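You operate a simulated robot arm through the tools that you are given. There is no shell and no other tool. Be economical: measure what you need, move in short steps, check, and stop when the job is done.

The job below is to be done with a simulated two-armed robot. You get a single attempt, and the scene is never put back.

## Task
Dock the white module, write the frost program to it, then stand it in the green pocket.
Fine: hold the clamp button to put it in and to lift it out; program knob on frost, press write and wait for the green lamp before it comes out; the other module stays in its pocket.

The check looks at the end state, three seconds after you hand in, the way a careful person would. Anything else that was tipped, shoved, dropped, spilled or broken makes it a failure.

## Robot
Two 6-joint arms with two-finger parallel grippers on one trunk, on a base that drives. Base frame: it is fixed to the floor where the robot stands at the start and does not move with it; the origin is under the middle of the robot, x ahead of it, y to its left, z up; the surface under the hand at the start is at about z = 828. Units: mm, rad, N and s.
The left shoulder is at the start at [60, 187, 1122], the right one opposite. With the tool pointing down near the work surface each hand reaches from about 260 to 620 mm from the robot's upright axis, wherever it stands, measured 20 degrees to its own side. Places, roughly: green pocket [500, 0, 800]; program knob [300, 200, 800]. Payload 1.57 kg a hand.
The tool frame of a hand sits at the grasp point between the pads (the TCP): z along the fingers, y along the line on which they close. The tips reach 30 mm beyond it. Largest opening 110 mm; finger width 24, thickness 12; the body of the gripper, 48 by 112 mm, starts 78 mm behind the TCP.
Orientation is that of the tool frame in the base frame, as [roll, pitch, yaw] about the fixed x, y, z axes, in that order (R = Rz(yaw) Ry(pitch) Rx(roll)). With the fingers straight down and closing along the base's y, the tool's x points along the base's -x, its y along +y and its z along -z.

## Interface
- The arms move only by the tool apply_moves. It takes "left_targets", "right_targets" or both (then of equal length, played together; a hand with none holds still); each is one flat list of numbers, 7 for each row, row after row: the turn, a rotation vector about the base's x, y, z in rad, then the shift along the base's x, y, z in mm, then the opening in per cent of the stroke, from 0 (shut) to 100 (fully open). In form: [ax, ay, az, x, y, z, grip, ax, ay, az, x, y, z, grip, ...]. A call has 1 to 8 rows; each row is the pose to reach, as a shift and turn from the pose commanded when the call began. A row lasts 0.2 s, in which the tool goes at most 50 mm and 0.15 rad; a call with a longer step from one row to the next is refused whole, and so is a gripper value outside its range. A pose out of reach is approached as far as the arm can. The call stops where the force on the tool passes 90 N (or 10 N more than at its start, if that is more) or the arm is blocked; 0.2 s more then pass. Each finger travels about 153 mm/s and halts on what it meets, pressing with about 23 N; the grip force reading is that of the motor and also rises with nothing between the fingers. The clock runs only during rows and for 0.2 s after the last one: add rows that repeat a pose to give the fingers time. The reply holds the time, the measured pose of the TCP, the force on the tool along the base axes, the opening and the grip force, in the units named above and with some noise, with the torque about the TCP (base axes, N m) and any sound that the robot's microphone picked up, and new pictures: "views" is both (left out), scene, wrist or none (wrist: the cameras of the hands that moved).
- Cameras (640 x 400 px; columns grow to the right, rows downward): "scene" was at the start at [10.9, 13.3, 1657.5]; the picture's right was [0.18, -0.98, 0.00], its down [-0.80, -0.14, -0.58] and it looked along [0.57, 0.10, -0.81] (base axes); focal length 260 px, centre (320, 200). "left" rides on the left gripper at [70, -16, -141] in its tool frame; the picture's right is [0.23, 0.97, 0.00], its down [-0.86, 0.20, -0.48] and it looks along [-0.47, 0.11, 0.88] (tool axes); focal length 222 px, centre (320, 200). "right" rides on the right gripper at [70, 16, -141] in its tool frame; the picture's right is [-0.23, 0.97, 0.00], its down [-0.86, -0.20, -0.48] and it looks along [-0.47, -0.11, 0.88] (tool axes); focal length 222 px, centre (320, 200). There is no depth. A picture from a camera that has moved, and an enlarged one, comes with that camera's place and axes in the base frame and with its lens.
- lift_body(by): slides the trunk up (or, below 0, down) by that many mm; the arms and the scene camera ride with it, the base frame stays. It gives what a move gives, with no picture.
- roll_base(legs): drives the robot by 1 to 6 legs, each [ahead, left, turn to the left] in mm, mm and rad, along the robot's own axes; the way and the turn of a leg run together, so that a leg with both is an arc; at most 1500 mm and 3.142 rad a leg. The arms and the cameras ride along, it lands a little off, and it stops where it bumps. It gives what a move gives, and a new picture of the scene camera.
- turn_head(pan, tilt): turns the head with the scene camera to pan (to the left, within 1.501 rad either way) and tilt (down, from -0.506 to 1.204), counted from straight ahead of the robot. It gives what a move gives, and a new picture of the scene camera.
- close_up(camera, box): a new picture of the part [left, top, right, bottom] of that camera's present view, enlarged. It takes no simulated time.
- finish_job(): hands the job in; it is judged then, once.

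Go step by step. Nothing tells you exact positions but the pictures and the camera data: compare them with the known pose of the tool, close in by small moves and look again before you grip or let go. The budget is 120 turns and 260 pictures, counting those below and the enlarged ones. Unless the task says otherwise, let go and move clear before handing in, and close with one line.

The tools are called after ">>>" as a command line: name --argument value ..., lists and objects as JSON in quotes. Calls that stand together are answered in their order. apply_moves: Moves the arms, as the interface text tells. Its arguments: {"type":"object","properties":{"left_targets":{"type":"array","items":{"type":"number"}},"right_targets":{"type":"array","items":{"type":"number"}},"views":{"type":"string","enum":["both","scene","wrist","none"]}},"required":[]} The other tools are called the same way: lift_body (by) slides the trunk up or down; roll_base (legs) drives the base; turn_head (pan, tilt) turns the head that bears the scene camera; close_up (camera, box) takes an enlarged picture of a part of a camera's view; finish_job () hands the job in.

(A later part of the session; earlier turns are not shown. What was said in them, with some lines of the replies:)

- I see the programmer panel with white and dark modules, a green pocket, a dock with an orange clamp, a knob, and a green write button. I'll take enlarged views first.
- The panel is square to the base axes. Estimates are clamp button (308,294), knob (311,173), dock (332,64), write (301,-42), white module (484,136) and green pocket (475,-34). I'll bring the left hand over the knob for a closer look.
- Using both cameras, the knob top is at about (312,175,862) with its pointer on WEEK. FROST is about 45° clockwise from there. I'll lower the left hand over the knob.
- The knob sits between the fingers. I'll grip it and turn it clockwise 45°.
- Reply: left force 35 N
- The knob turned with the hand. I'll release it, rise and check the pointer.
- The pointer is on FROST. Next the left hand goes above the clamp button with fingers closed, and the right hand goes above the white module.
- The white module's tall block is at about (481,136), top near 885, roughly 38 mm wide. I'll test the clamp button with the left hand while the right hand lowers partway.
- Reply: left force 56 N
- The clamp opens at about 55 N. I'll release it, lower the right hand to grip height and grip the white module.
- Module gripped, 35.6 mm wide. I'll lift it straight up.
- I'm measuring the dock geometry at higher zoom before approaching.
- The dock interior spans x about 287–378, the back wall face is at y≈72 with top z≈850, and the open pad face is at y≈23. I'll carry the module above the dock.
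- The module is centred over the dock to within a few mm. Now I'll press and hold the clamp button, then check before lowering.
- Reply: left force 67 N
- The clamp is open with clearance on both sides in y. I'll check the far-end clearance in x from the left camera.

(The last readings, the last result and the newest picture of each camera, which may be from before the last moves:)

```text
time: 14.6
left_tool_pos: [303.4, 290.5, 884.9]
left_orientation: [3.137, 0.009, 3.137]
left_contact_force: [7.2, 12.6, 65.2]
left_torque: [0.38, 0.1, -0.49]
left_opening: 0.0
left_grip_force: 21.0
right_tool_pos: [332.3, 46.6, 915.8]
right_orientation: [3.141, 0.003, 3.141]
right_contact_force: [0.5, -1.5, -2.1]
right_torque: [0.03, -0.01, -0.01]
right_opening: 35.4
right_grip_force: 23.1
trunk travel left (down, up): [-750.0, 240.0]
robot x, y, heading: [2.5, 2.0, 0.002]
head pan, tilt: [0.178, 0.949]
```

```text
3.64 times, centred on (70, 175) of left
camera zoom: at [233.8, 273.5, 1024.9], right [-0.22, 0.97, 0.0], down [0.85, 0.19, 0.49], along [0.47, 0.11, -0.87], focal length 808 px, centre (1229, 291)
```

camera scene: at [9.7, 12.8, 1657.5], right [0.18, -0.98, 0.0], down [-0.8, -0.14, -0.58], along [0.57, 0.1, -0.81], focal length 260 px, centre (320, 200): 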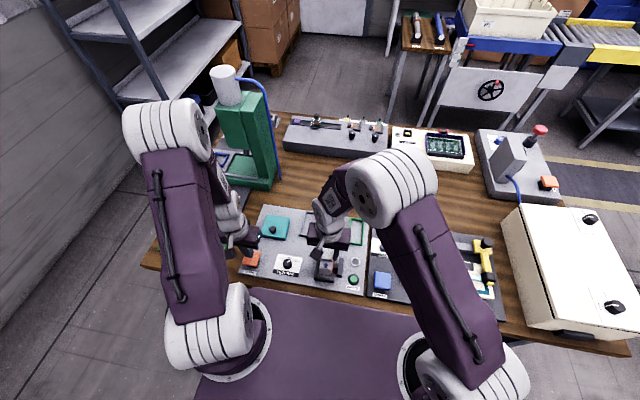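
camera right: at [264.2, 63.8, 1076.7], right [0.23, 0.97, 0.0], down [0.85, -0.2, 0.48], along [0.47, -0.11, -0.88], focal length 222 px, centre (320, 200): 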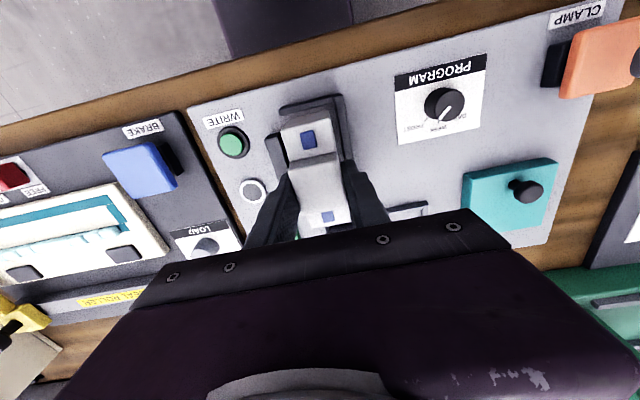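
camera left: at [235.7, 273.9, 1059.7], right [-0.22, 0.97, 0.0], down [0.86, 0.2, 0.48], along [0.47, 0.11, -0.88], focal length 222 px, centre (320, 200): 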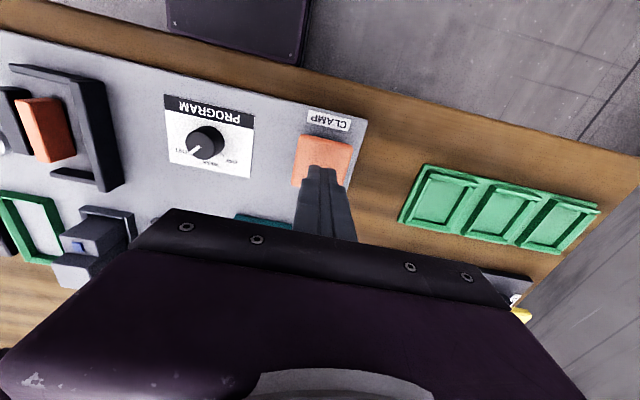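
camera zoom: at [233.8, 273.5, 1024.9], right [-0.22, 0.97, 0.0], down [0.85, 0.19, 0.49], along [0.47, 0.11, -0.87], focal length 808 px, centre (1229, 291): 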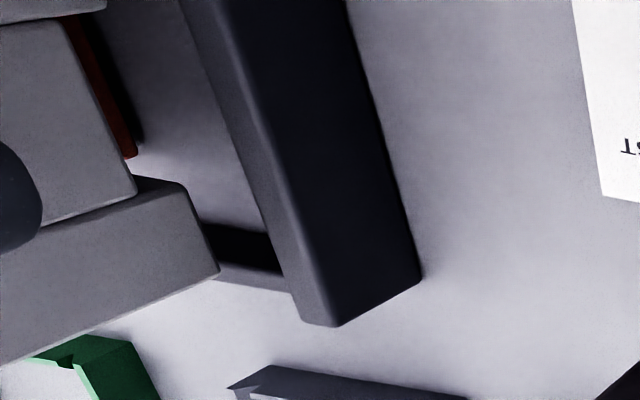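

Both ends show clearance, about 3 mm near and 5 mm far. I'll lower the module into the dock while holding the clamp.

>>> apply_moves --right_targets '[0, 0, 0, 1, 0, -8, 0, 0, 0, 0, 1, 0, -15, 0, 0, 0, 0, 1, 0, -20, 0, 0, 0, 0, 1, 0, -24, 0, 0, 0, 0, 1, 0, -26, 0]' --views "none"

>>> close_up --camera "scene" --box '[298, 220, 358, 290]'

>>> close_up --camera "right" --box '[220, 60, 420, 220]'

>>> close_up --camera "left" --box '[0, 80, 140, 230]'

```text
time: 15.8
left_tool_pos: [303.8, 291.4, 885.6]
left_orientation: [3.139, 0.007, 3.139]
left_contact_force: [10.5, 17.1, 68.6]
left_torque: [0.5, 0.01, -0.04]
left_opening: 0.0
left_grip_force: 21.3
right_tool_pos: [334.3, 46.1, 891.5]
right_orientation: [3.139, 0.004, 3.141]
right_contact_force: [0.1, -1.0, -1.7]
right_torque: [0.0, 0.0, 0.03]
right_opening: 35.4
right_grip_force: 23.2
trunk travel left (down, up): [-750.0, 240.0]
robot x, y, heading: [-1.7, -0.3, -0.0]
head pan, tilt: [0.178, 0.949]
```

```text
5.71 times, centred on (328, 255) of scene
camera zoom: at [6.9, 10.9, 1657.7], right [0.18, -0.98, 0.0], down [-0.8, -0.14, -0.58], along [0.57, 0.1, -0.81], focal length 1487 px, centre (274, -114)
```

zoom: 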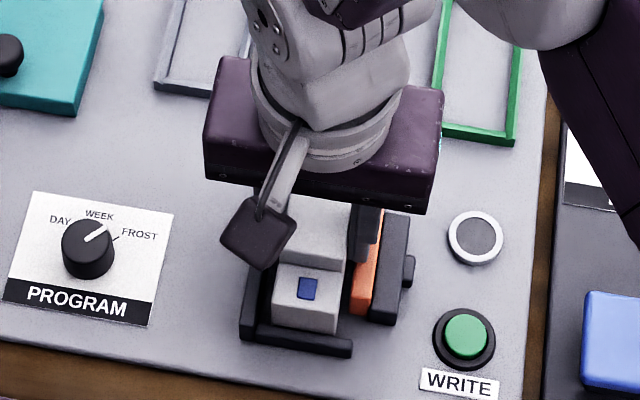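

```text
2.50 times, centred on (320, 140) of right
camera zoom: at [263.9, 62.3, 1033.7], right [0.23, 0.97, 0.0], down [0.85, -0.2, 0.48], along [0.47, -0.11, -0.88], focal length 555 px, centre (320, 350)
```

zoom: 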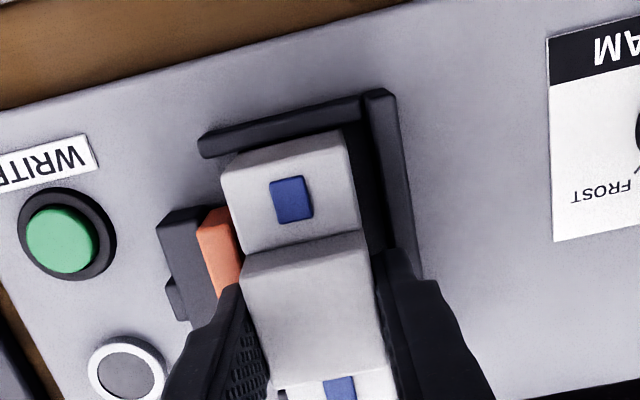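

```text
2.67 times, centred on (70, 155) of left
camera zoom: at [233.9, 273.5, 1024.8], right [-0.23, 0.97, 0.0], down [0.85, 0.2, 0.49], along [0.47, 0.11, -0.87], focal length 592 px, centre (987, 320)
```

zoom: 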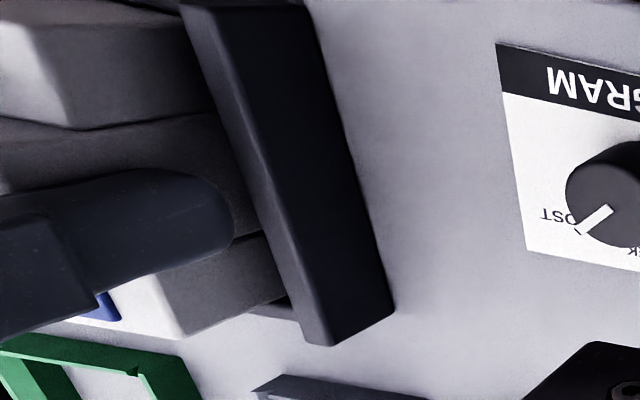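

The module is inside the dock and nearly seated. I'll lower the last few mm.

>>> apply_moves --right_targets '[0, 0, 0, 0, 0, -1.5, 0, 0, 0, 0, 0, 0, -3, 0, 0, 0, 0, 0, 0, -4, 0]' --views "none"

```text
time: 16.6
left_tool_pos: [303.3, 291.4, 885.1]
left_orientation: [3.137, 0.011, 3.137]
left_contact_force: [12.8, 17.7, 59.8]
left_torque: [0.49, -0.06, 0.04]
left_opening: 0.0
left_grip_force: 21.5
right_tool_pos: [333.4, 46.3, 888.1]
right_orientation: [3.139, 0.004, -3.141]
right_contact_force: [0.2, -6.1, 25.1]
right_torque: [-0.51, 0.17, 0.04]
right_opening: 35.7
right_grip_force: 23.1
trunk travel left (down, up): [-750.0, 240.0]
robot x, y, heading: [-1.5, -1.3, 0.001]
head pan, tilt: [0.178, 0.949]
```

Seated, with a 25 N floor reaction at the pocket-floor height. I'll open the right hand slightly, rise clear, and then release the clamp.

>>> apply_moves --right_targets '[0, 0, 0, 0, 0, 3, 20, 0, 0, 0, 0, 0, 3, 52, 0, 0, 0, 0, 0, 3, 52, 0, 0, 0, 0, 0, 15, 52, 0, 0, 0, 0, 0, 45, 52, 0, 0, 0, 0, 0, 80, 52]' --views "none"

>>> close_up --camera "scene" --box '[298, 220, 358, 290]'

>>> close_up --camera "right" --box '[220, 60, 420, 220]'

```text
time: 18.0
left_tool_pos: [304.2, 290.4, 884.2]
left_orientation: [3.136, 0.009, 3.138]
left_contact_force: [9.7, 15.7, 68.2]
left_torque: [0.46, -0.04, -0.16]
left_opening: 0.0
left_grip_force: 21.2
right_tool_pos: [334.7, 45.7, 967.5]
right_orientation: [3.141, 0.003, 3.141]
right_contact_force: [-0.1, 0.0, 0.6]
right_torque: [0.01, 0.02, -0.04]
right_opening: 57.2
right_grip_force: 0.1
trunk travel left (down, up): [-750.0, 240.0]
robot x, y, heading: [-0.2, 0.6, 0.0]
head pan, tilt: [0.178, 0.949]
```

```text
5.71 times, centred on (328, 255) of scene
camera zoom: at [6.5, 10.4, 1657.6], right [0.18, -0.98, 0.0], down [-0.8, -0.14, -0.58], along [0.57, 0.1, -0.81], focal length 1487 px, centre (274, -114)
```

zoom: 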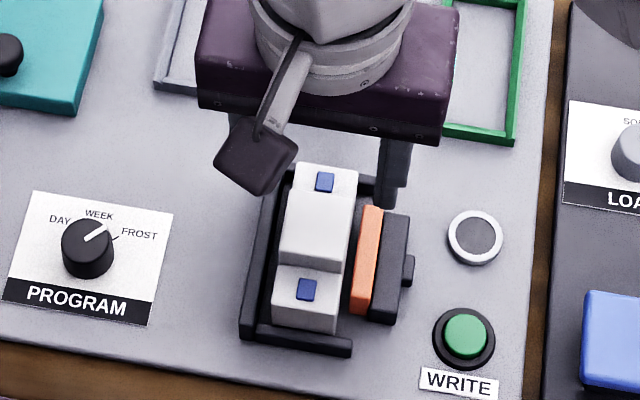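

```text
2.50 times, centred on (320, 140) of right
camera zoom: at [263.7, 62.4, 1110.0], right [0.23, 0.97, 0.0], down [0.85, -0.2, 0.48], along [0.47, -0.11, -0.88], focal length 555 px, centre (320, 350)
```

zoom: 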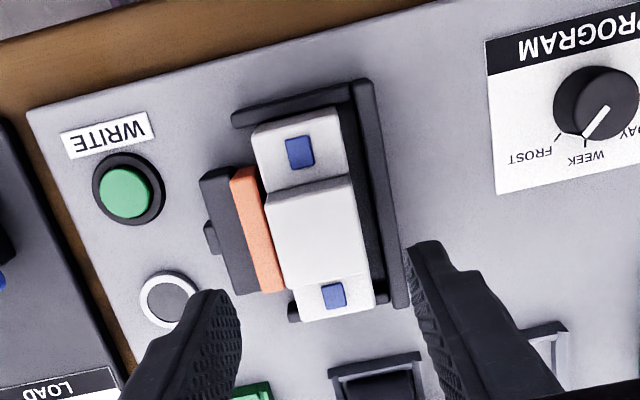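

The module rests in the dock. I'll release the clamp with the left hand, close the right fingers and move toward the write button at about (301,-43).

>>> apply_moves --left_targets '[0, 0, 0, 0, 0, 15, 0, 0, 0, 0, 0, 0, 37, 0, 0, 0, 0, 0, 0, 37, 0, 0, 0, 0, 0, 0, 37, 0, 0, 0, 0, 0, 0, 37, 0, 0, 0, 0, 0, 0, 37, 0]' --right_targets '[0, 0, 0, 0, 0, 0, 52, 0, 0, 0, -10, -20, 0, 40, 0, 0, 0, -20, -50, 0, 0, 0, 0, 0, -34, -88, 0, 0, 0, 0, 0, -34, -88, -40, 0, 0, 0, 0, -34, -88, -60, 0]' --views "none"

>>> close_up --camera "scene" --box '[298, 220, 368, 290]'

>>> close_up --camera "right" --box '[220, 60, 460, 240]'

```text
time: 19.4
left_tool_pos: [303.5, 290.4, 918.7]
left_orientation: [-3.141, -0.003, 3.137]
left_contact_force: [0.3, -0.3, -0.2]
left_torque: [0.0, -0.02, 0.03]
left_opening: 0.0
left_grip_force: 21.4
right_tool_pos: [302.3, -40.3, 906.1]
right_orientation: [3.141, -0.001, 3.141]
right_contact_force: [0.2, 1.2, -0.1]
right_torque: [-0.01, -0.02, 0.01]
right_opening: 0.1
right_grip_force: 21.0
trunk travel left (down, up): [-750.0, 240.0]
robot x, y, heading: [3.9, -3.1, -0.003]
head pan, tilt: [0.178, 0.949]
```

```text
5.71 times, centred on (333, 255) of scene
camera zoom: at [11.8, 13.7, 1657.5], right [0.18, -0.98, 0.0], down [-0.8, -0.14, -0.58], along [0.57, 0.1, -0.81], focal length 1487 px, centre (246, -114)
```

zoom: 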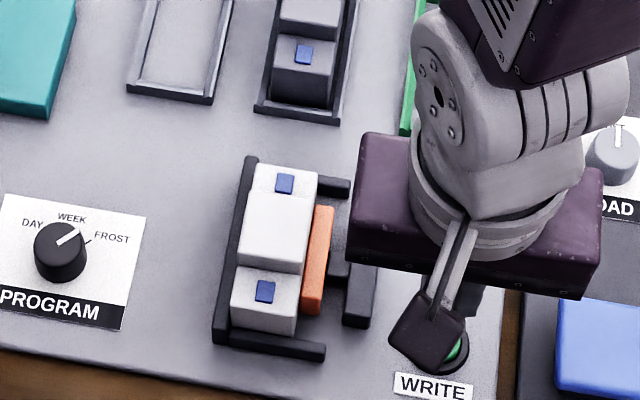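

```text
2.22 times, centred on (340, 150) of right
camera zoom: at [233.2, -24.2, 1048.4], right [0.23, 0.97, 0.0], down [0.86, -0.2, 0.48], along [0.47, -0.11, -0.88], focal length 494 px, centre (276, 311)
```

zoom: 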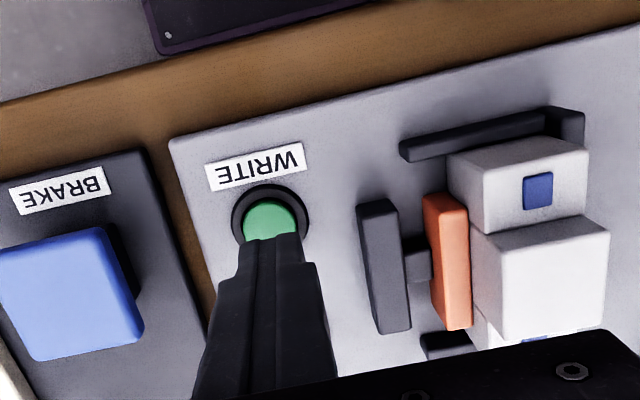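

The module is clamped against the back wall. I'll press WRITE with the closed right fingers, shifted to (299,-42).

>>> apply_moves --right_targets '[0, 0, 0, -3, -2, -15, 0, 0, 0, 0, -3, -2, -26, 0, 0, 0, 0, -3, -2, -31, 0, 0, 0, 0, -3, -2, -34, 0, 0, 0, 0, -3, -2, -36, 0, 0, 0, 0, -3, -2, -36, 0]' --views "none"

>>> close_up --camera "right" --box '[160, 60, 480, 260]'

>>> close_up --camera "scene" --box '[298, 220, 368, 290]'

```text
time: 20.8
left_tool_pos: [304.3, 291.2, 920.3]
left_orientation: [-3.141, -0.002, 3.138]
left_contact_force: [-0.3, 0.3, -0.6]
left_torque: [-0.01, 0.01, 0.02]
left_opening: 0.0
left_grip_force: 21.5
right_tool_pos: [299.3, -43.5, 870.7]
right_orientation: [-3.141, 0.0, -3.14]
right_contact_force: [0.3, 0.6, -0.8]
right_torque: [0.01, -0.01, -0.02]
right_opening: 0.1
right_grip_force: 21.9
trunk travel left (down, up): [-750.0, 240.0]
robot x, y, heading: [-1.2, 2.9, 0.003]
head pan, tilt: [0.178, 0.949]
```

```text
2.00 times, centred on (320, 160) of right
camera zoom: at [229.4, -26.6, 1012.7], right [0.23, 0.97, 0.0], down [0.86, -0.2, 0.48], along [0.47, -0.11, -0.88], focal length 444 px, centre (320, 280)
```

zoom: 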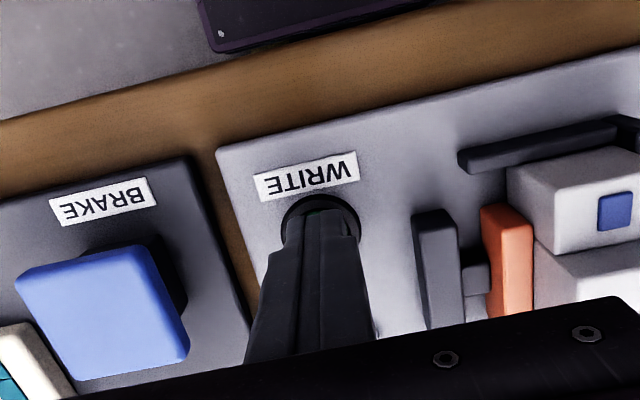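

```text
5.71 times, centred on (333, 255) of scene
camera zoom: at [10.7, 13.3, 1657.5], right [0.18, -0.98, 0.0], down [-0.8, -0.14, -0.58], along [0.57, 0.1, -0.81], focal length 1487 px, centre (246, -114)
```

zoom: 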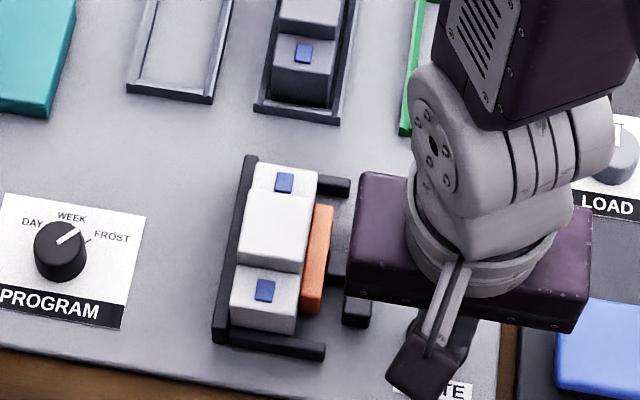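

No contact yet, so I'll press further in small steps.

>>> apply_moves --right_targets '[0, 0, 0, 0, 1, -2, 0, 0, 0, 0, 0, 1, -4, 0, 0, 0, 0, 0, 1, -6, 0, 0, 0, 0, 0, 1, -7, 0]' --views "none"

>>> close_up --camera "right" --box '[160, 60, 480, 260]'

```text
time: 21.8
left_tool_pos: [303.0, 290.6, 919.4]
left_orientation: [3.14, 0.001, 3.139]
left_contact_force: [0.1, -0.9, 0.1]
left_torque: [-0.01, 0.02, -0.02]
left_opening: 0.0
left_grip_force: 21.4
right_tool_pos: [298.7, -41.5, 862.8]
right_orientation: [3.141, 0.001, -3.142]
right_contact_force: [-0.7, -2.3, 8.0]
right_torque: [-0.07, -0.05, -0.02]
right_opening: 0.0
right_grip_force: 21.3
trunk travel left (down, up): [-750.0, 240.0]
robot x, y, heading: [3.1, -1.2, 0.001]
head pan, tilt: [0.178, 0.949]
heard: click
```

```text
2.00 times, centred on (320, 160) of right
camera zoom: at [229.1, -25.3, 1006.2], right [0.23, 0.97, 0.0], down [0.85, -0.2, 0.48], along [0.47, -0.11, -0.88], focal length 444 px, centre (320, 280)
```

zoom: 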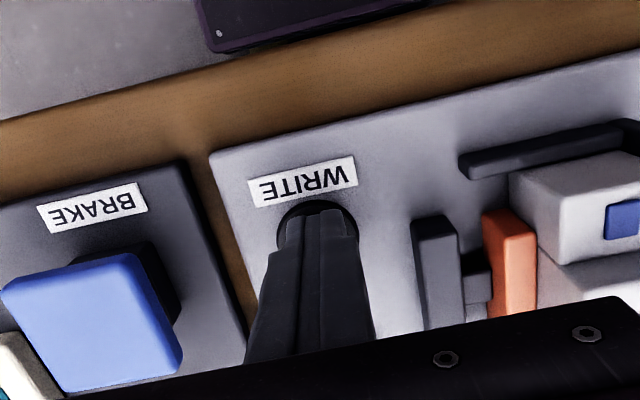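

Click heard. I'll rise off the button and watch the lamp.

>>> apply_moves --right_targets '[0, 0, 0, 0, 0, 15, 0, 0, 0, 0, 0, 0, 50, 0, 0, 0, 0, 0, 0, 95, 0, 0, 0, 0, -20, -40, 105, 0, 0, 0, 0, -20, -40, 105, 0]' --views "none"

>>> close_up --camera "right" --box '[240, 60, 560, 260]'

>>> close_up --camera "scene" --box '[298, 220, 368, 290]'

```text
time: 23.0
left_tool_pos: [303.4, 290.0, 919.0]
left_orientation: [-3.141, 0.0, 3.137]
left_contact_force: [0.9, -0.2, 0.3]
left_torque: [0.0, -0.02, 0.02]
left_opening: 0.0
left_grip_force: 21.5
right_tool_pos: [279.6, -81.5, 966.5]
right_orientation: [3.141, 0.0, -3.14]
right_contact_force: [-0.3, 0.6, -0.1]
right_torque: [-0.04, 0.01, 0.01]
right_opening: 0.0
right_grip_force: 22.1
trunk travel left (down, up): [-750.0, 240.0]
robot x, y, heading: [-1.3, -2.0, -0.002]
head pan, tilt: [0.178, 0.949]
```

```text
2.00 times, centred on (400, 160) of right
camera zoom: at [209.8, -65.2, 1110.4], right [0.23, 0.97, 0.0], down [0.86, -0.2, 0.48], along [0.47, -0.11, -0.88], focal length 444 px, centre (160, 280)
```

zoom: 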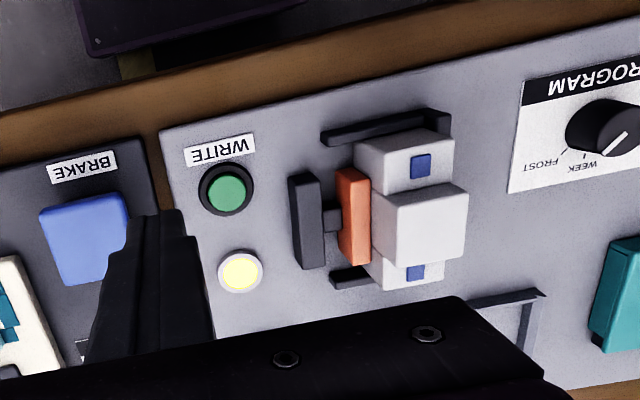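

```text
5.71 times, centred on (333, 255) of scene
camera zoom: at [11.3, 14.2, 1657.5], right [0.18, -0.98, 0.0], down [-0.8, -0.14, -0.58], along [0.57, 0.1, -0.81], focal length 1487 px, centre (246, -114)
```

zoom: 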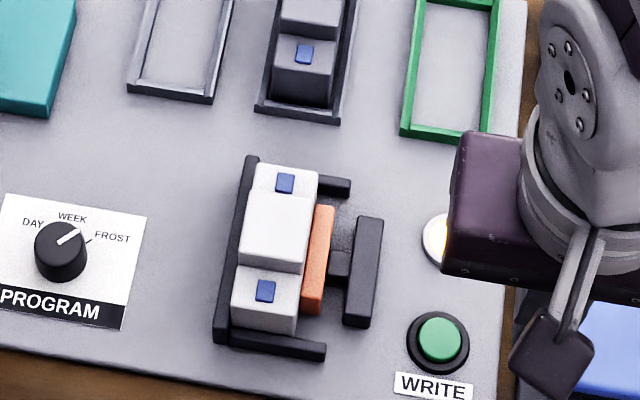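

The lamp is yellow, so it is writing. I'll wait.

>>> apply_moves --right_targets '[0, 0, 0, 0, 0, 0, 0, 0, 0, 0, 0, 0, 0, 0, 0, 0, 0, 0, 0, 0, 0, 0, 0, 0, 0, 0, 0, 0, 0, 0, 0, 0, 0, 0, 0, 0, 0, 0, 0, 0, 0, 0, 0, 0, 0, 0, 0, 0, 0, 0, 0, 0, 0, 0, 0, 0]' --views "none"

>>> close_up --camera "right" --box '[240, 60, 560, 260]'

```text
time: 24.8
left_tool_pos: [304.3, 290.5, 919.5]
left_orientation: [3.141, 0.0, 3.137]
left_contact_force: [0.5, 0.4, 0.5]
left_torque: [-0.01, 0.0, 0.02]
left_opening: 0.0
left_grip_force: 21.5
right_tool_pos: [281.0, -82.2, 968.0]
right_orientation: [3.141, 0.0, -3.14]
right_contact_force: [0.9, -0.8, -0.7]
right_torque: [0.03, -0.01, 0.0]
right_opening: 0.0
right_grip_force: 21.8
trunk travel left (down, up): [-750.0, 240.0]
robot x, y, heading: [-0.4, -2.6, -0.001]
head pan, tilt: [0.178, 0.949]
```

```text
2.00 times, centred on (400, 160) of right
camera zoom: at [209.7, -65.5, 1110.3], right [0.23, 0.97, 0.0], down [0.86, -0.2, 0.48], along [0.47, -0.11, -0.88], focal length 444 px, centre (160, 280)
```

zoom: 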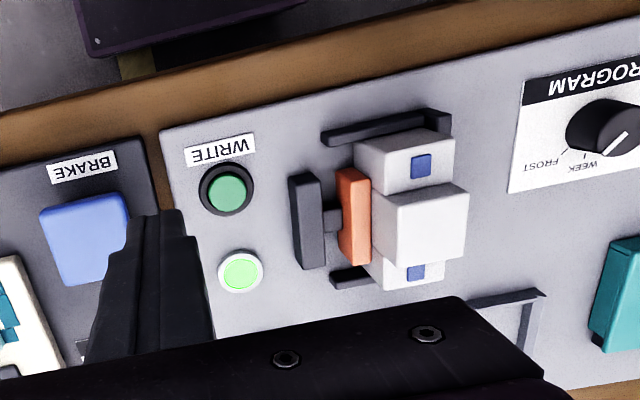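

The lamp is green. I'll bring the right hand back over the module, opened.

>>> apply_moves --right_targets '[0, 0, 0, 18, 40, 0, 20, 0, 0, 0, 36, 85, 0, 52, 0, 0, 0, 53, 120, 0, 55, 0, 0, 0, 53, 134, -10, 55, 0, 0, 0, 53, 134, -30, 55, 0, 0, 0, 53, 134, -30, 55]' --views "none"

>>> close_up --camera "right" --box '[220, 80, 420, 240]'

>>> close_up --camera "scene" --box '[298, 220, 368, 290]'

```text
time: 26.2
left_tool_pos: [303.3, 290.3, 920.0]
left_orientation: [-3.141, -0.001, 3.136]
left_contact_force: [0.4, -0.8, -0.6]
left_torque: [0.02, -0.02, 0.0]
left_opening: 0.2
left_grip_force: 21.3
right_tool_pos: [331.4, 52.7, 936.7]
right_orientation: [3.141, 0.001, -3.141]
right_contact_force: [0.1, -0.8, 0.7]
right_torque: [0.02, 0.03, 0.0]
right_opening: 60.8
right_grip_force: 0.1
trunk travel left (down, up): [-750.0, 240.0]
robot x, y, heading: [2.3, 2.3, 0.002]
head pan, tilt: [0.178, 0.949]
```

```text
2.50 times, centred on (320, 160) of right
camera zoom: at [261.8, 69.2, 1080.4], right [0.23, 0.97, 0.0], down [0.86, -0.2, 0.48], along [0.47, -0.11, -0.88], focal length 555 px, centre (320, 300)
```

zoom: 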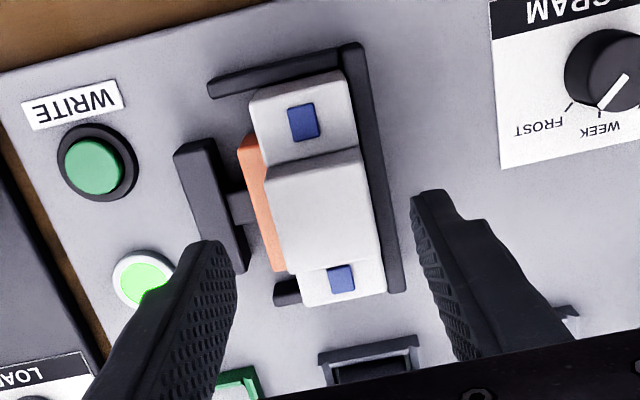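

```text
5.71 times, centred on (333, 255) of scene
camera zoom: at [10.7, 13.2, 1657.5], right [0.18, -0.98, 0.0], down [-0.8, -0.14, -0.58], along [0.57, 0.1, -0.81], focal length 1487 px, centre (246, -114)
```

zoom: 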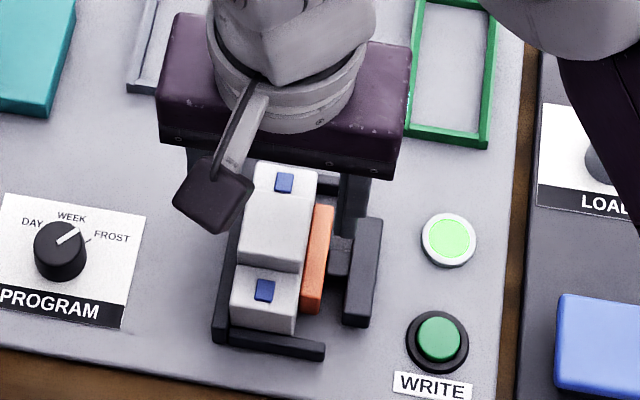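

Green lamp confirmed. I'll press and hold the clamp again while the right hand descends toward the module.

>>> apply_moves --left_targets '[0, 0, 0, 0, 0, -20, 0, 0, 0, 0, 0, 0, -28, 0, 0, 0, 0, 0, 0, -33, 0, 0, 0, 0, 0, 0, -37, 0, 0, 0, 0, 0, 0, -37, 0, 0, 0, 0, 0, 0, -37, 0]' --right_targets '[0, 0, 0, 0, 0, -5, 55, 0, 0, 0, 0, 0, -10, 55, 0, 0, 0, 0, 1, -20, 55, 0, 0, 0, 1, 1, -25, 55, 0, 0, 0, 2, 1, -30, 55, 0, 0, 0, 2, 1, -30, 55]' --views "none"

>>> close_up --camera "right" --box '[220, 80, 420, 240]'

>>> close_up --camera "scene" --box '[298, 220, 368, 290]'

```text
time: 27.6
left_tool_pos: [303.5, 290.5, 884.1]
left_orientation: [3.137, 0.01, 3.137]
left_contact_force: [7.6, 14.2, 66.3]
left_torque: [0.44, 0.07, -0.27]
left_opening: 0.0
left_grip_force: 21.6
right_tool_pos: [332.7, 51.4, 909.1]
right_orientation: [3.14, 0.002, 3.141]
right_contact_force: [-0.4, 0.4, 0.4]
right_torque: [-0.01, 0.01, 0.03]
right_opening: 60.4
right_grip_force: 0.1
trunk travel left (down, up): [-750.0, 240.0]
robot x, y, heading: [0.6, -1.8, -0.0]
head pan, tilt: [0.178, 0.949]
```

```text
2.50 times, centred on (320, 160) of right
camera zoom: at [261.9, 68.5, 1052.2], right [0.23, 0.97, 0.0], down [0.85, -0.2, 0.48], along [0.47, -0.11, -0.88], focal length 555 px, centre (320, 300)
```

zoom: 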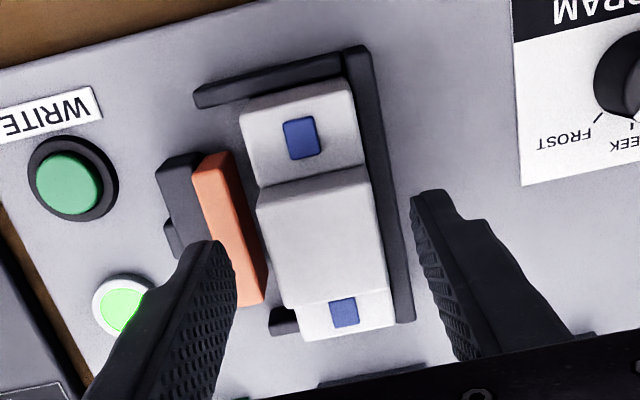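

```text
5.71 times, centred on (333, 255) of scene
camera zoom: at [6.3, 10.9, 1658.1], right [0.18, -0.98, 0.0], down [-0.8, -0.14, -0.58], along [0.58, 0.1, -0.81], focal length 1487 px, centre (246, -114)
```

zoom: 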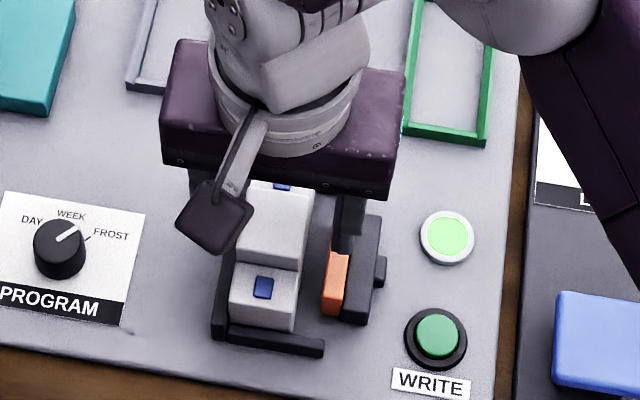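

The pad is retracted and the module stays put. I'll lower the right hand and grip the tall block while holding the clamp.

>>> apply_moves --right_targets '[0, 0, 0, 0, 1.5, -8, 55, 0, 0, 0, 0, 1.5, -15, 55, 0, 0, 0, 0, 1.5, -19, 55, 0, 0, 0, 0, 1.5, -19, 30, 0, 0, 0, 0, 1.5, -19, 0, 0, 0, 0, 0, 1.5, -19, 0]' --views "none"

>>> close_up --camera "right" --box '[220, 80, 420, 240]'

```text
time: 29.0
left_tool_pos: [302.7, 290.7, 885.5]
left_orientation: [3.138, 0.007, 3.138]
left_contact_force: [10.8, 18.3, 69.6]
left_torque: [0.52, 0.02, 0.0]
left_opening: 0.0
left_grip_force: 20.9
right_tool_pos: [333.5, 53.9, 889.4]
right_orientation: [3.14, 0.005, 3.14]
right_contact_force: [0.5, -0.3, 4.2]
right_torque: [-0.07, 0.1, 0.05]
right_opening: 35.3
right_grip_force: 22.2
trunk travel left (down, up): [-750.0, 240.0]
robot x, y, heading: [-1.5, 1.1, -0.0]
head pan, tilt: [0.178, 0.949]
```

```text
2.50 times, centred on (320, 160) of right
camera zoom: at [262.2, 70.1, 1032.7], right [0.23, 0.97, 0.0], down [0.85, -0.2, 0.48], along [0.47, -0.11, -0.88], focal length 555 px, centre (320, 300)
```

zoom: 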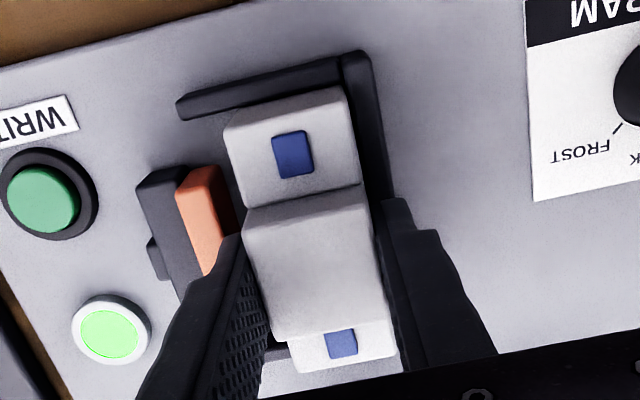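

Gripped. I'll lift it out with the clamp still held.

>>> apply_moves --right_targets '[0, 0, 0, 0, -1, 6, 0, 0, 0, 0, 0, -3, 15, 0, 0, 0, 0, 0, -4, 30, 0, 0, 0, 0, 0, -4, 60, 0, 0, 0, 0, 0, -4, 100, 0, 0, 0, 0, 0, -4, 100, 0]' --views "none"

>>> close_up --camera "scene" --box '[278, 190, 378, 290]'

>>> close_up --camera "right" --box '[220, 60, 420, 220]'

```text
time: 30.4
left_tool_pos: [304.0, 290.9, 885.1]
left_orientation: [3.138, 0.007, 3.138]
left_contact_force: [9.9, 16.9, 71.5]
left_torque: [0.49, 0.05, -0.02]
left_opening: 0.0
left_grip_force: 21.7
right_tool_pos: [331.5, 49.5, 992.3]
right_orientation: [3.139, 0.002, -3.141]
right_contact_force: [-0.2, 0.0, -1.7]
right_torque: [-0.03, -0.02, -0.01]
right_opening: 35.6
right_grip_force: 23.1
trunk travel left (down, up): [-750.0, 240.0]
robot x, y, heading: [-3.0, -0.3, -0.003]
head pan, tilt: [0.178, 0.949]
```

```text
4.00 times, centred on (328, 240) of scene
camera zoom: at [6.9, 11.0, 1657.7], right [0.18, -0.98, 0.0], down [-0.8, -0.14, -0.58], along [0.57, 0.1, -0.81], focal length 1041 px, centre (288, 40)
```

zoom: 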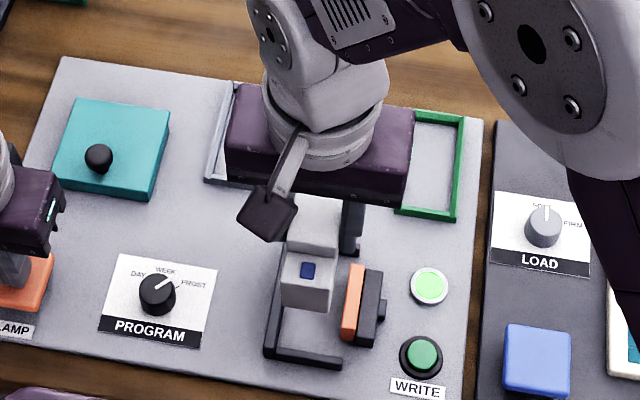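

```text
2.50 times, centred on (320, 140) of right
camera zoom: at [261.3, 66.2, 1133.6], right [0.23, 0.97, 0.0], down [0.85, -0.2, 0.48], along [0.47, -0.11, -0.88], focal length 555 px, centre (320, 350)
```

zoom: 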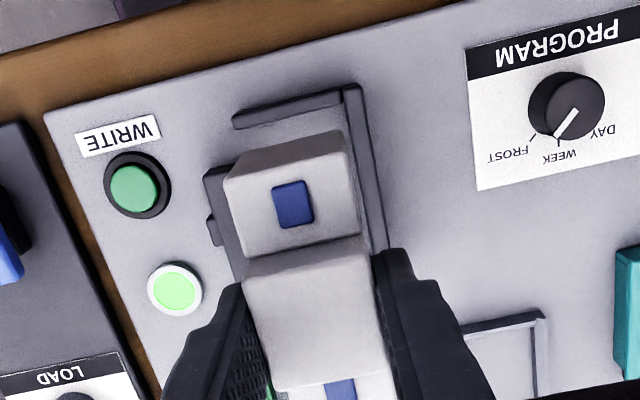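

The module is out. I'll release the clamp and carry the module over the green pocket at about (480,-33).

>>> apply_moves --left_targets '[0, 0, 0, 0, 0, 15, 0, 0, 0, 0, 0, 0, 37, 0, 0, 0, 0, 0, 0, 60, 0, 0, 0, 0, 0, 0, 60, 0, 0, 0, 0, 0, 0, 60, 0, 0, 0, 0, 0, 0, 60, 0, 0, 0, 0, 0, 0, 60, 0]' --right_targets '[0, 0, 0, 0, 0, 0, 0, 0, 0, 0, 20, -15, 0, 0, 0, 0, 0, 60, -35, 0, 0, 0, 0, 0, 100, -60, 0, 0, 0, 0, 0, 146, -82, 0, 0, 0, 0, 0, 146, -82, -30, 0, 0, 0, 0, 146, -82, -50, 0]' --views "none"

>>> close_up --camera "right" --box '[200, 60, 420, 240]'

>>> close_up --camera "scene" --box '[308, 190, 378, 260]'

```text
refused: row 5 steps farther than a row can; nothing moved
```

```text
2.22 times, centred on (310, 150) of right
camera zoom: at [261.3, 66.2, 1133.6], right [0.23, 0.97, 0.0], down [0.85, -0.2, 0.48], along [0.47, -0.11, -0.88], focal length 494 px, centre (342, 311)
```

zoom: 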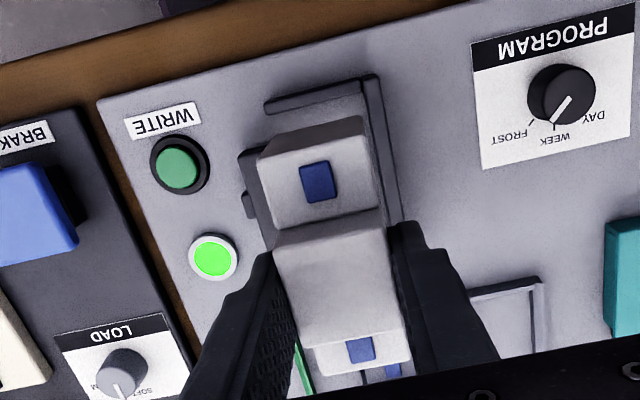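

```text
5.71 times, centred on (343, 225) of scene
camera zoom: at [6.9, 11.0, 1657.7], right [0.18, -0.98, 0.0], down [-0.8, -0.14, -0.58], along [0.57, 0.1, -0.81], focal length 1487 px, centre (189, 57)
```

zoom: 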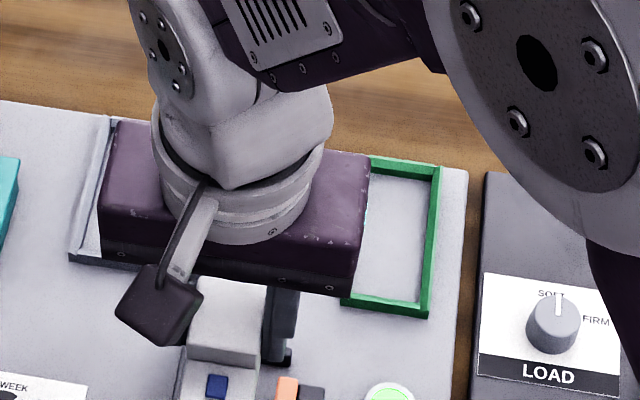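

One step was too long and the call was refused, so I'll resend it with shorter steps.

>>> apply_moves --left_targets '[0, 0, 0, 0, 0, 15, 0, 0, 0, 0, 0, 0, 37, 0, 0, 0, 0, 0, 0, 60, 0, 0, 0, 0, 0, 0, 60, 0, 0, 0, 0, 0, 0, 60, 0, 0, 0, 0, 0, 0, 60, 0, 0, 0, 0, 0, 0, 60, 0]' --right_targets '[0, 0, 0, 0, 0, 0, 0, 0, 0, 0, 30, -17, 0, 0, 0, 0, 0, 70, -39, 0, 0, 0, 0, 0, 110, -62, 0, 0, 0, 0, 0, 146, -82, 0, 0, 0, 0, 0, 146, -82, -30, 0, 0, 0, 0, 146, -82, -50, 0]' --views "none"

>>> close_up --camera "right" --box '[200, 60, 420, 240]'

>>> close_up --camera "scene" --box '[308, 190, 378, 260]'

```text
time: 32.0
left_tool_pos: [304.4, 291.7, 942.2]
left_orientation: [3.141, -0.001, 3.138]
left_contact_force: [0.4, -0.1, 0.2]
left_torque: [0.03, 0.01, 0.01]
left_opening: 0.0
left_grip_force: 21.0
right_tool_pos: [482.1, -30.8, 937.6]
right_orientation: [-3.141, 0.0, 3.141]
right_contact_force: [0.4, 0.7, -0.6]
right_torque: [-0.04, 0.0, 0.03]
right_opening: 35.5
right_grip_force: 23.0
trunk travel left (down, up): [-750.0, 240.0]
robot x, y, heading: [0.8, 1.2, -0.001]
head pan, tilt: [0.178, 0.949]
```

```text
2.22 times, centred on (310, 150) of right
camera zoom: at [411.0, -14.8, 1081.3], right [0.23, 0.97, 0.0], down [0.86, -0.2, 0.48], along [0.47, -0.11, -0.88], focal length 494 px, centre (342, 311)
```

zoom: 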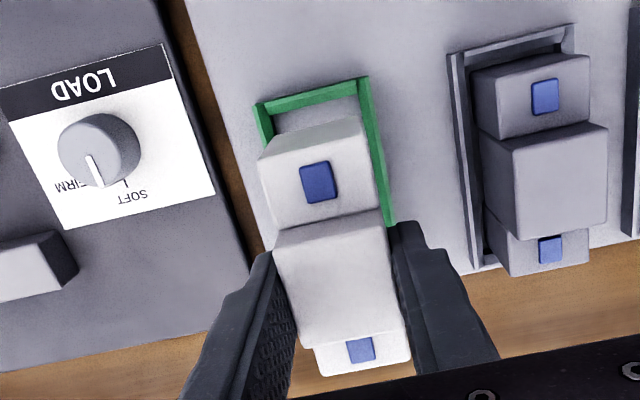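

```text
5.71 times, centred on (343, 225) of scene
camera zoom: at [11.5, 13.4, 1657.5], right [0.18, -0.98, 0.0], down [-0.8, -0.14, -0.58], along [0.57, 0.1, -0.81], focal length 1487 px, centre (189, 57)
```

zoom: 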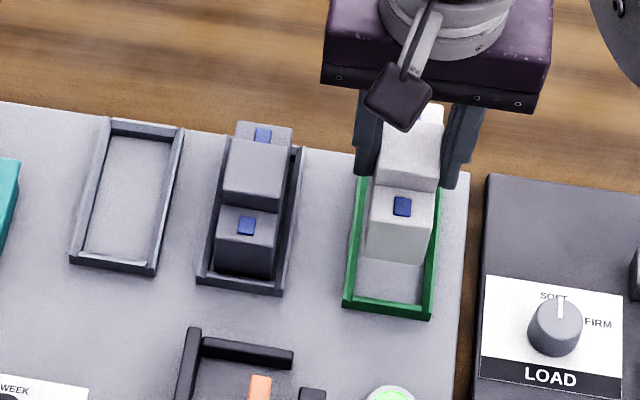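

Comparing with the white pocket, I need about (-1,-2) mm correction. I'll lower to just above the rim and check again.

>>> apply_moves --right_targets '[0, 0, 0, -1, -2, -12, 0, 0, 0, 0, -1, -2, -24, 0, 0, 0, 0, -1, -2, -32, 0, 0, 0, 0, -1, -2, -32, 0]' --views "none"

>>> close_up --camera "scene" --box '[338, 210, 368, 255]'

>>> close_up --camera "right" --box '[260, 70, 380, 220]'

```text
time: 33.0
left_tool_pos: [303.5, 291.3, 942.1]
left_orientation: [-3.141, -0.001, 3.137]
left_contact_force: [0.4, 0.1, -0.3]
left_torque: [0.01, -0.01, 0.03]
left_opening: 0.2
left_grip_force: 21.1
right_tool_pos: [480.1, -32.5, 907.1]
right_orientation: [3.14, 0.0, -3.141]
right_contact_force: [-0.7, 0.1, -1.1]
right_torque: [0.02, 0.0, 0.0]
right_opening: 35.6
right_grip_force: 23.0
trunk travel left (down, up): [-750.0, 240.0]
robot x, y, heading: [2.0, -3.6, 0.0]
head pan, tilt: [0.178, 0.949]
```

```text
8.89 times, centred on (353, 232) of scene
camera zoom: at [11.1, 13.4, 1657.5], right [0.18, -0.98, 0.0], down [-0.8, -0.14, -0.58], along [0.57, 0.1, -0.81], focal length 2313 px, centre (27, -89)
```

zoom: 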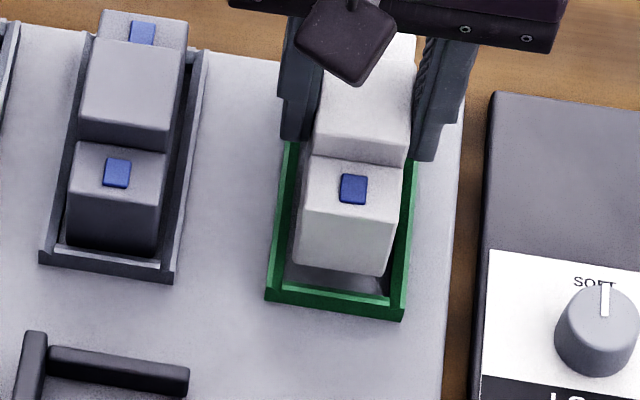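

```text
2.67 times, centred on (320, 145) of right
camera zoom: at [409.6, -16.4, 1050.1], right [0.23, 0.97, 0.0], down [0.86, -0.2, 0.48], along [0.47, -0.11, -0.88], focal length 592 px, centre (320, 347)
```

zoom: 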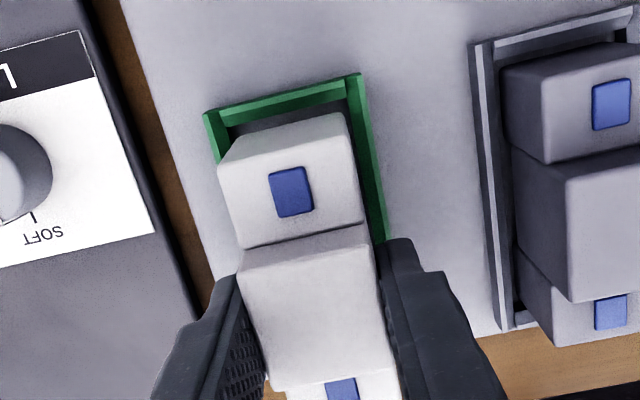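

Module is aligned, with about 3 mm gap at the near end and centred in y. I'll lower it into the pocket.

>>> apply_moves --right_targets '[0, 0, 0, 0, 0, -6, 0, 0, 0, 0, 0, 0, -11, 0, 0, 0, 0, 0, 0, -14, 0, 0, 0, 0, 0, 0, -16, 0, 0, 0, 0, 0, 0, -17, 0]' --views "none"

>>> close_up --camera "scene" --box '[338, 210, 368, 255]'

```text
time: 34.2
left_tool_pos: [303.4, 290.9, 942.1]
left_orientation: [3.141, -0.002, 3.138]
left_contact_force: [-0.1, 0.1, -0.8]
left_torque: [0.0, -0.03, 0.03]
left_opening: 0.0
left_grip_force: 21.0
right_tool_pos: [480.1, -32.5, 889.0]
right_orientation: [3.141, -0.001, -3.141]
right_contact_force: [-0.6, 0.9, 0.8]
right_torque: [-0.04, -0.06, -0.04]
right_opening: 35.6
right_grip_force: 23.0
trunk travel left (down, up): [-750.0, 240.0]
robot x, y, heading: [0.4, -0.1, -0.001]
head pan, tilt: [0.178, 0.949]
```

```text
8.89 times, centred on (353, 232) of scene
camera zoom: at [10.8, 13.2, 1657.5], right [0.18, -0.98, 0.0], down [-0.8, -0.14, -0.58], along [0.57, 0.1, -0.81], focal length 2313 px, centre (27, -89)
```

zoom: 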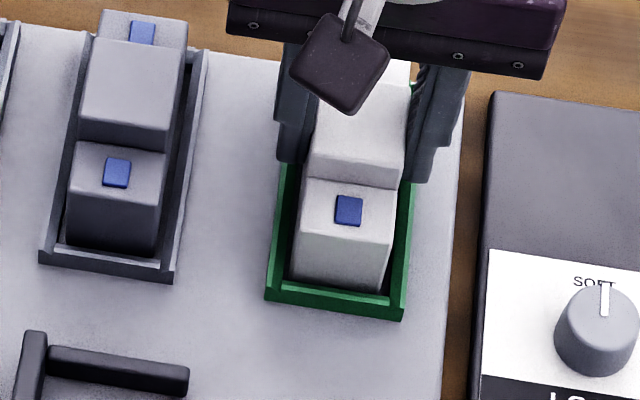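

Nearly seated. I'll touch down, open slightly and rise clear.

>>> apply_moves --right_targets '[0, 0, 0, 0, 0, -1.5, 0, 0, 0, 0, 0, 0, -1.5, 25, 0, 0, 0, 0, 0, -1, 50, 0, 0, 0, 0, 0, -1, 50, 0, 0, 0, 0, 0, 15, 50, 0, 0, 0, 0, 0, 50, 50, 0, 0, 0, 0, 0, 95, 50]' --left_targets '[0, 0, 0, 0, 0, 10, 0, 0, 0, 0, 0, 0, 20, 0, 0, 0, 0, 0, 0, 40, 0, 0, 0, 0, 0, 0, 60, 0, 0, 0, 0, 0, 0, 60, 0, 0, 0, 0, 0, 0, 60, 0, 0, 0, 0, 0, 0, 60, 0]' --views "both"

>>> close_up --camera "scene" --box '[230, 195, 380, 300]'

>>> close_up --camera "right" --box '[220, 60, 420, 220]'

```text
time: 35.8
left_tool_pos: [301.8, 289.8, 1003.5]
left_orientation: [3.141, 0.002, 3.138]
left_contact_force: [0.1, -0.4, 0.4]
left_torque: [-0.01, -0.03, 0.01]
left_opening: 0.1
left_grip_force: 21.5
right_tool_pos: [477.0, -33.4, 985.6]
right_orientation: [3.142, 0.001, 3.141]
right_contact_force: [0.1, -0.6, 0.0]
right_torque: [0.01, -0.03, 0.0]
right_opening: 55.0
right_grip_force: 0.1
trunk travel left (down, up): [-750.0, 240.0]
robot x, y, heading: [-1.0, 4.1, 0.002]
head pan, tilt: [0.178, 0.949]
camera scene: at [9.2, 13.1, 1657.5], right [0.18, -0.98, 0.0], down [-0.8, -0.14, -0.58], along [0.57, 0.1, -0.81], focal length 260 px, centre (320, 200)
camera right: at [407.9, -17.2, 1128.4], right [0.23, 0.97, 0.0], down [0.85, -0.2, 0.48], along [0.47, -0.11, -0.88], focal length 222 px, centre (320, 200)
camera left: at [233.5, 274.4, 1142.7], right [-0.22, 0.97, 0.0], down [0.86, 0.2, 0.48], along [0.47, 0.11, -0.88], focal length 222 px, centre (320, 200)
```

scene: 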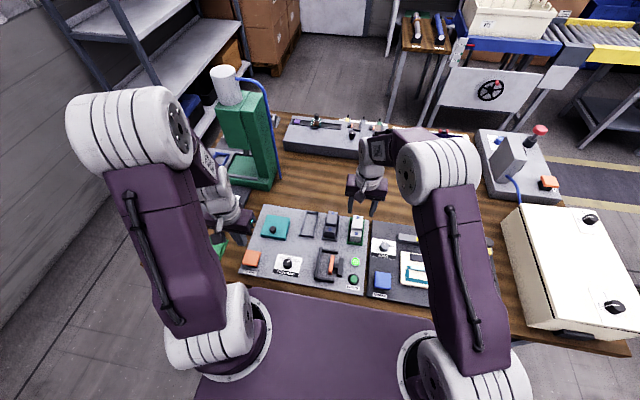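
right: 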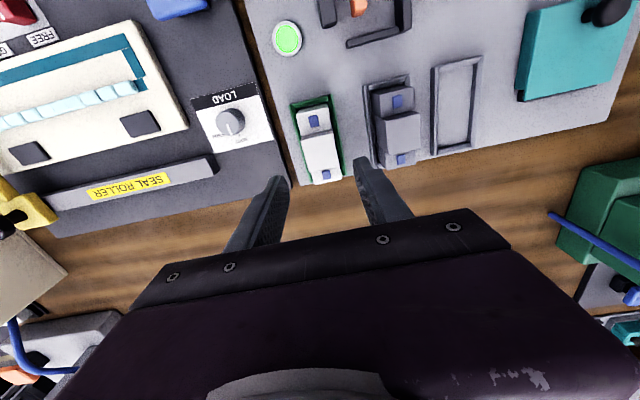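
left: 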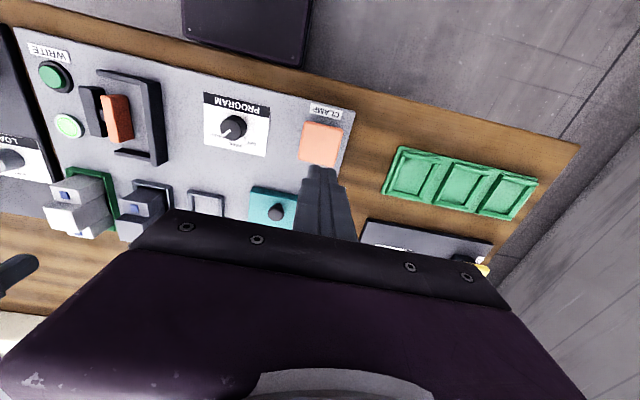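

```text
3.81 times, centred on (305, 248) of scene
camera zoom: at [9.2, 13.1, 1657.5], right [0.18, -0.98, 0.0], down [-0.8, -0.14, -0.58], along [0.57, 0.1, -0.81], focal length 991 px, centre (377, 19)
```

zoom: 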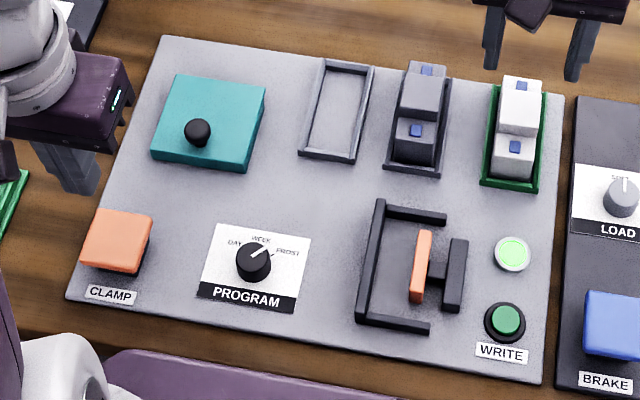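

```text
2.50 times, centred on (320, 140) of right
camera zoom: at [407.9, -17.2, 1128.4], right [0.23, 0.97, 0.0], down [0.85, -0.2, 0.48], along [0.47, -0.11, -0.88], focal length 555 px, centre (320, 350)
```

zoom: 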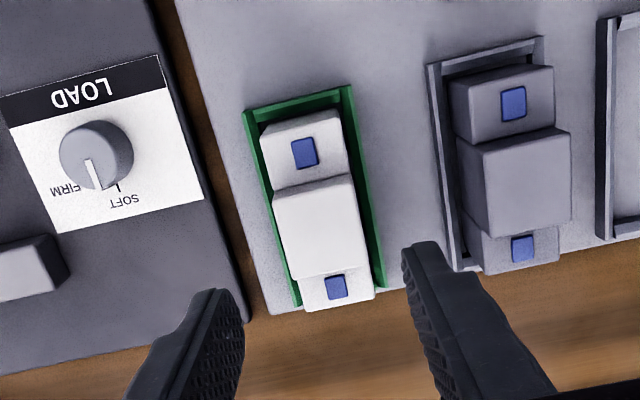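

The white module stands in the green pocket, the lamp is green, the dark module is untouched and both hands are clear. I'm handing in.

>>> finish_job

```text
The job is handed in.
```

The white module was docked, the frost program was written to it (green lamp seen), and it now stands in the green pocket, with the dark module still in its own pocket.
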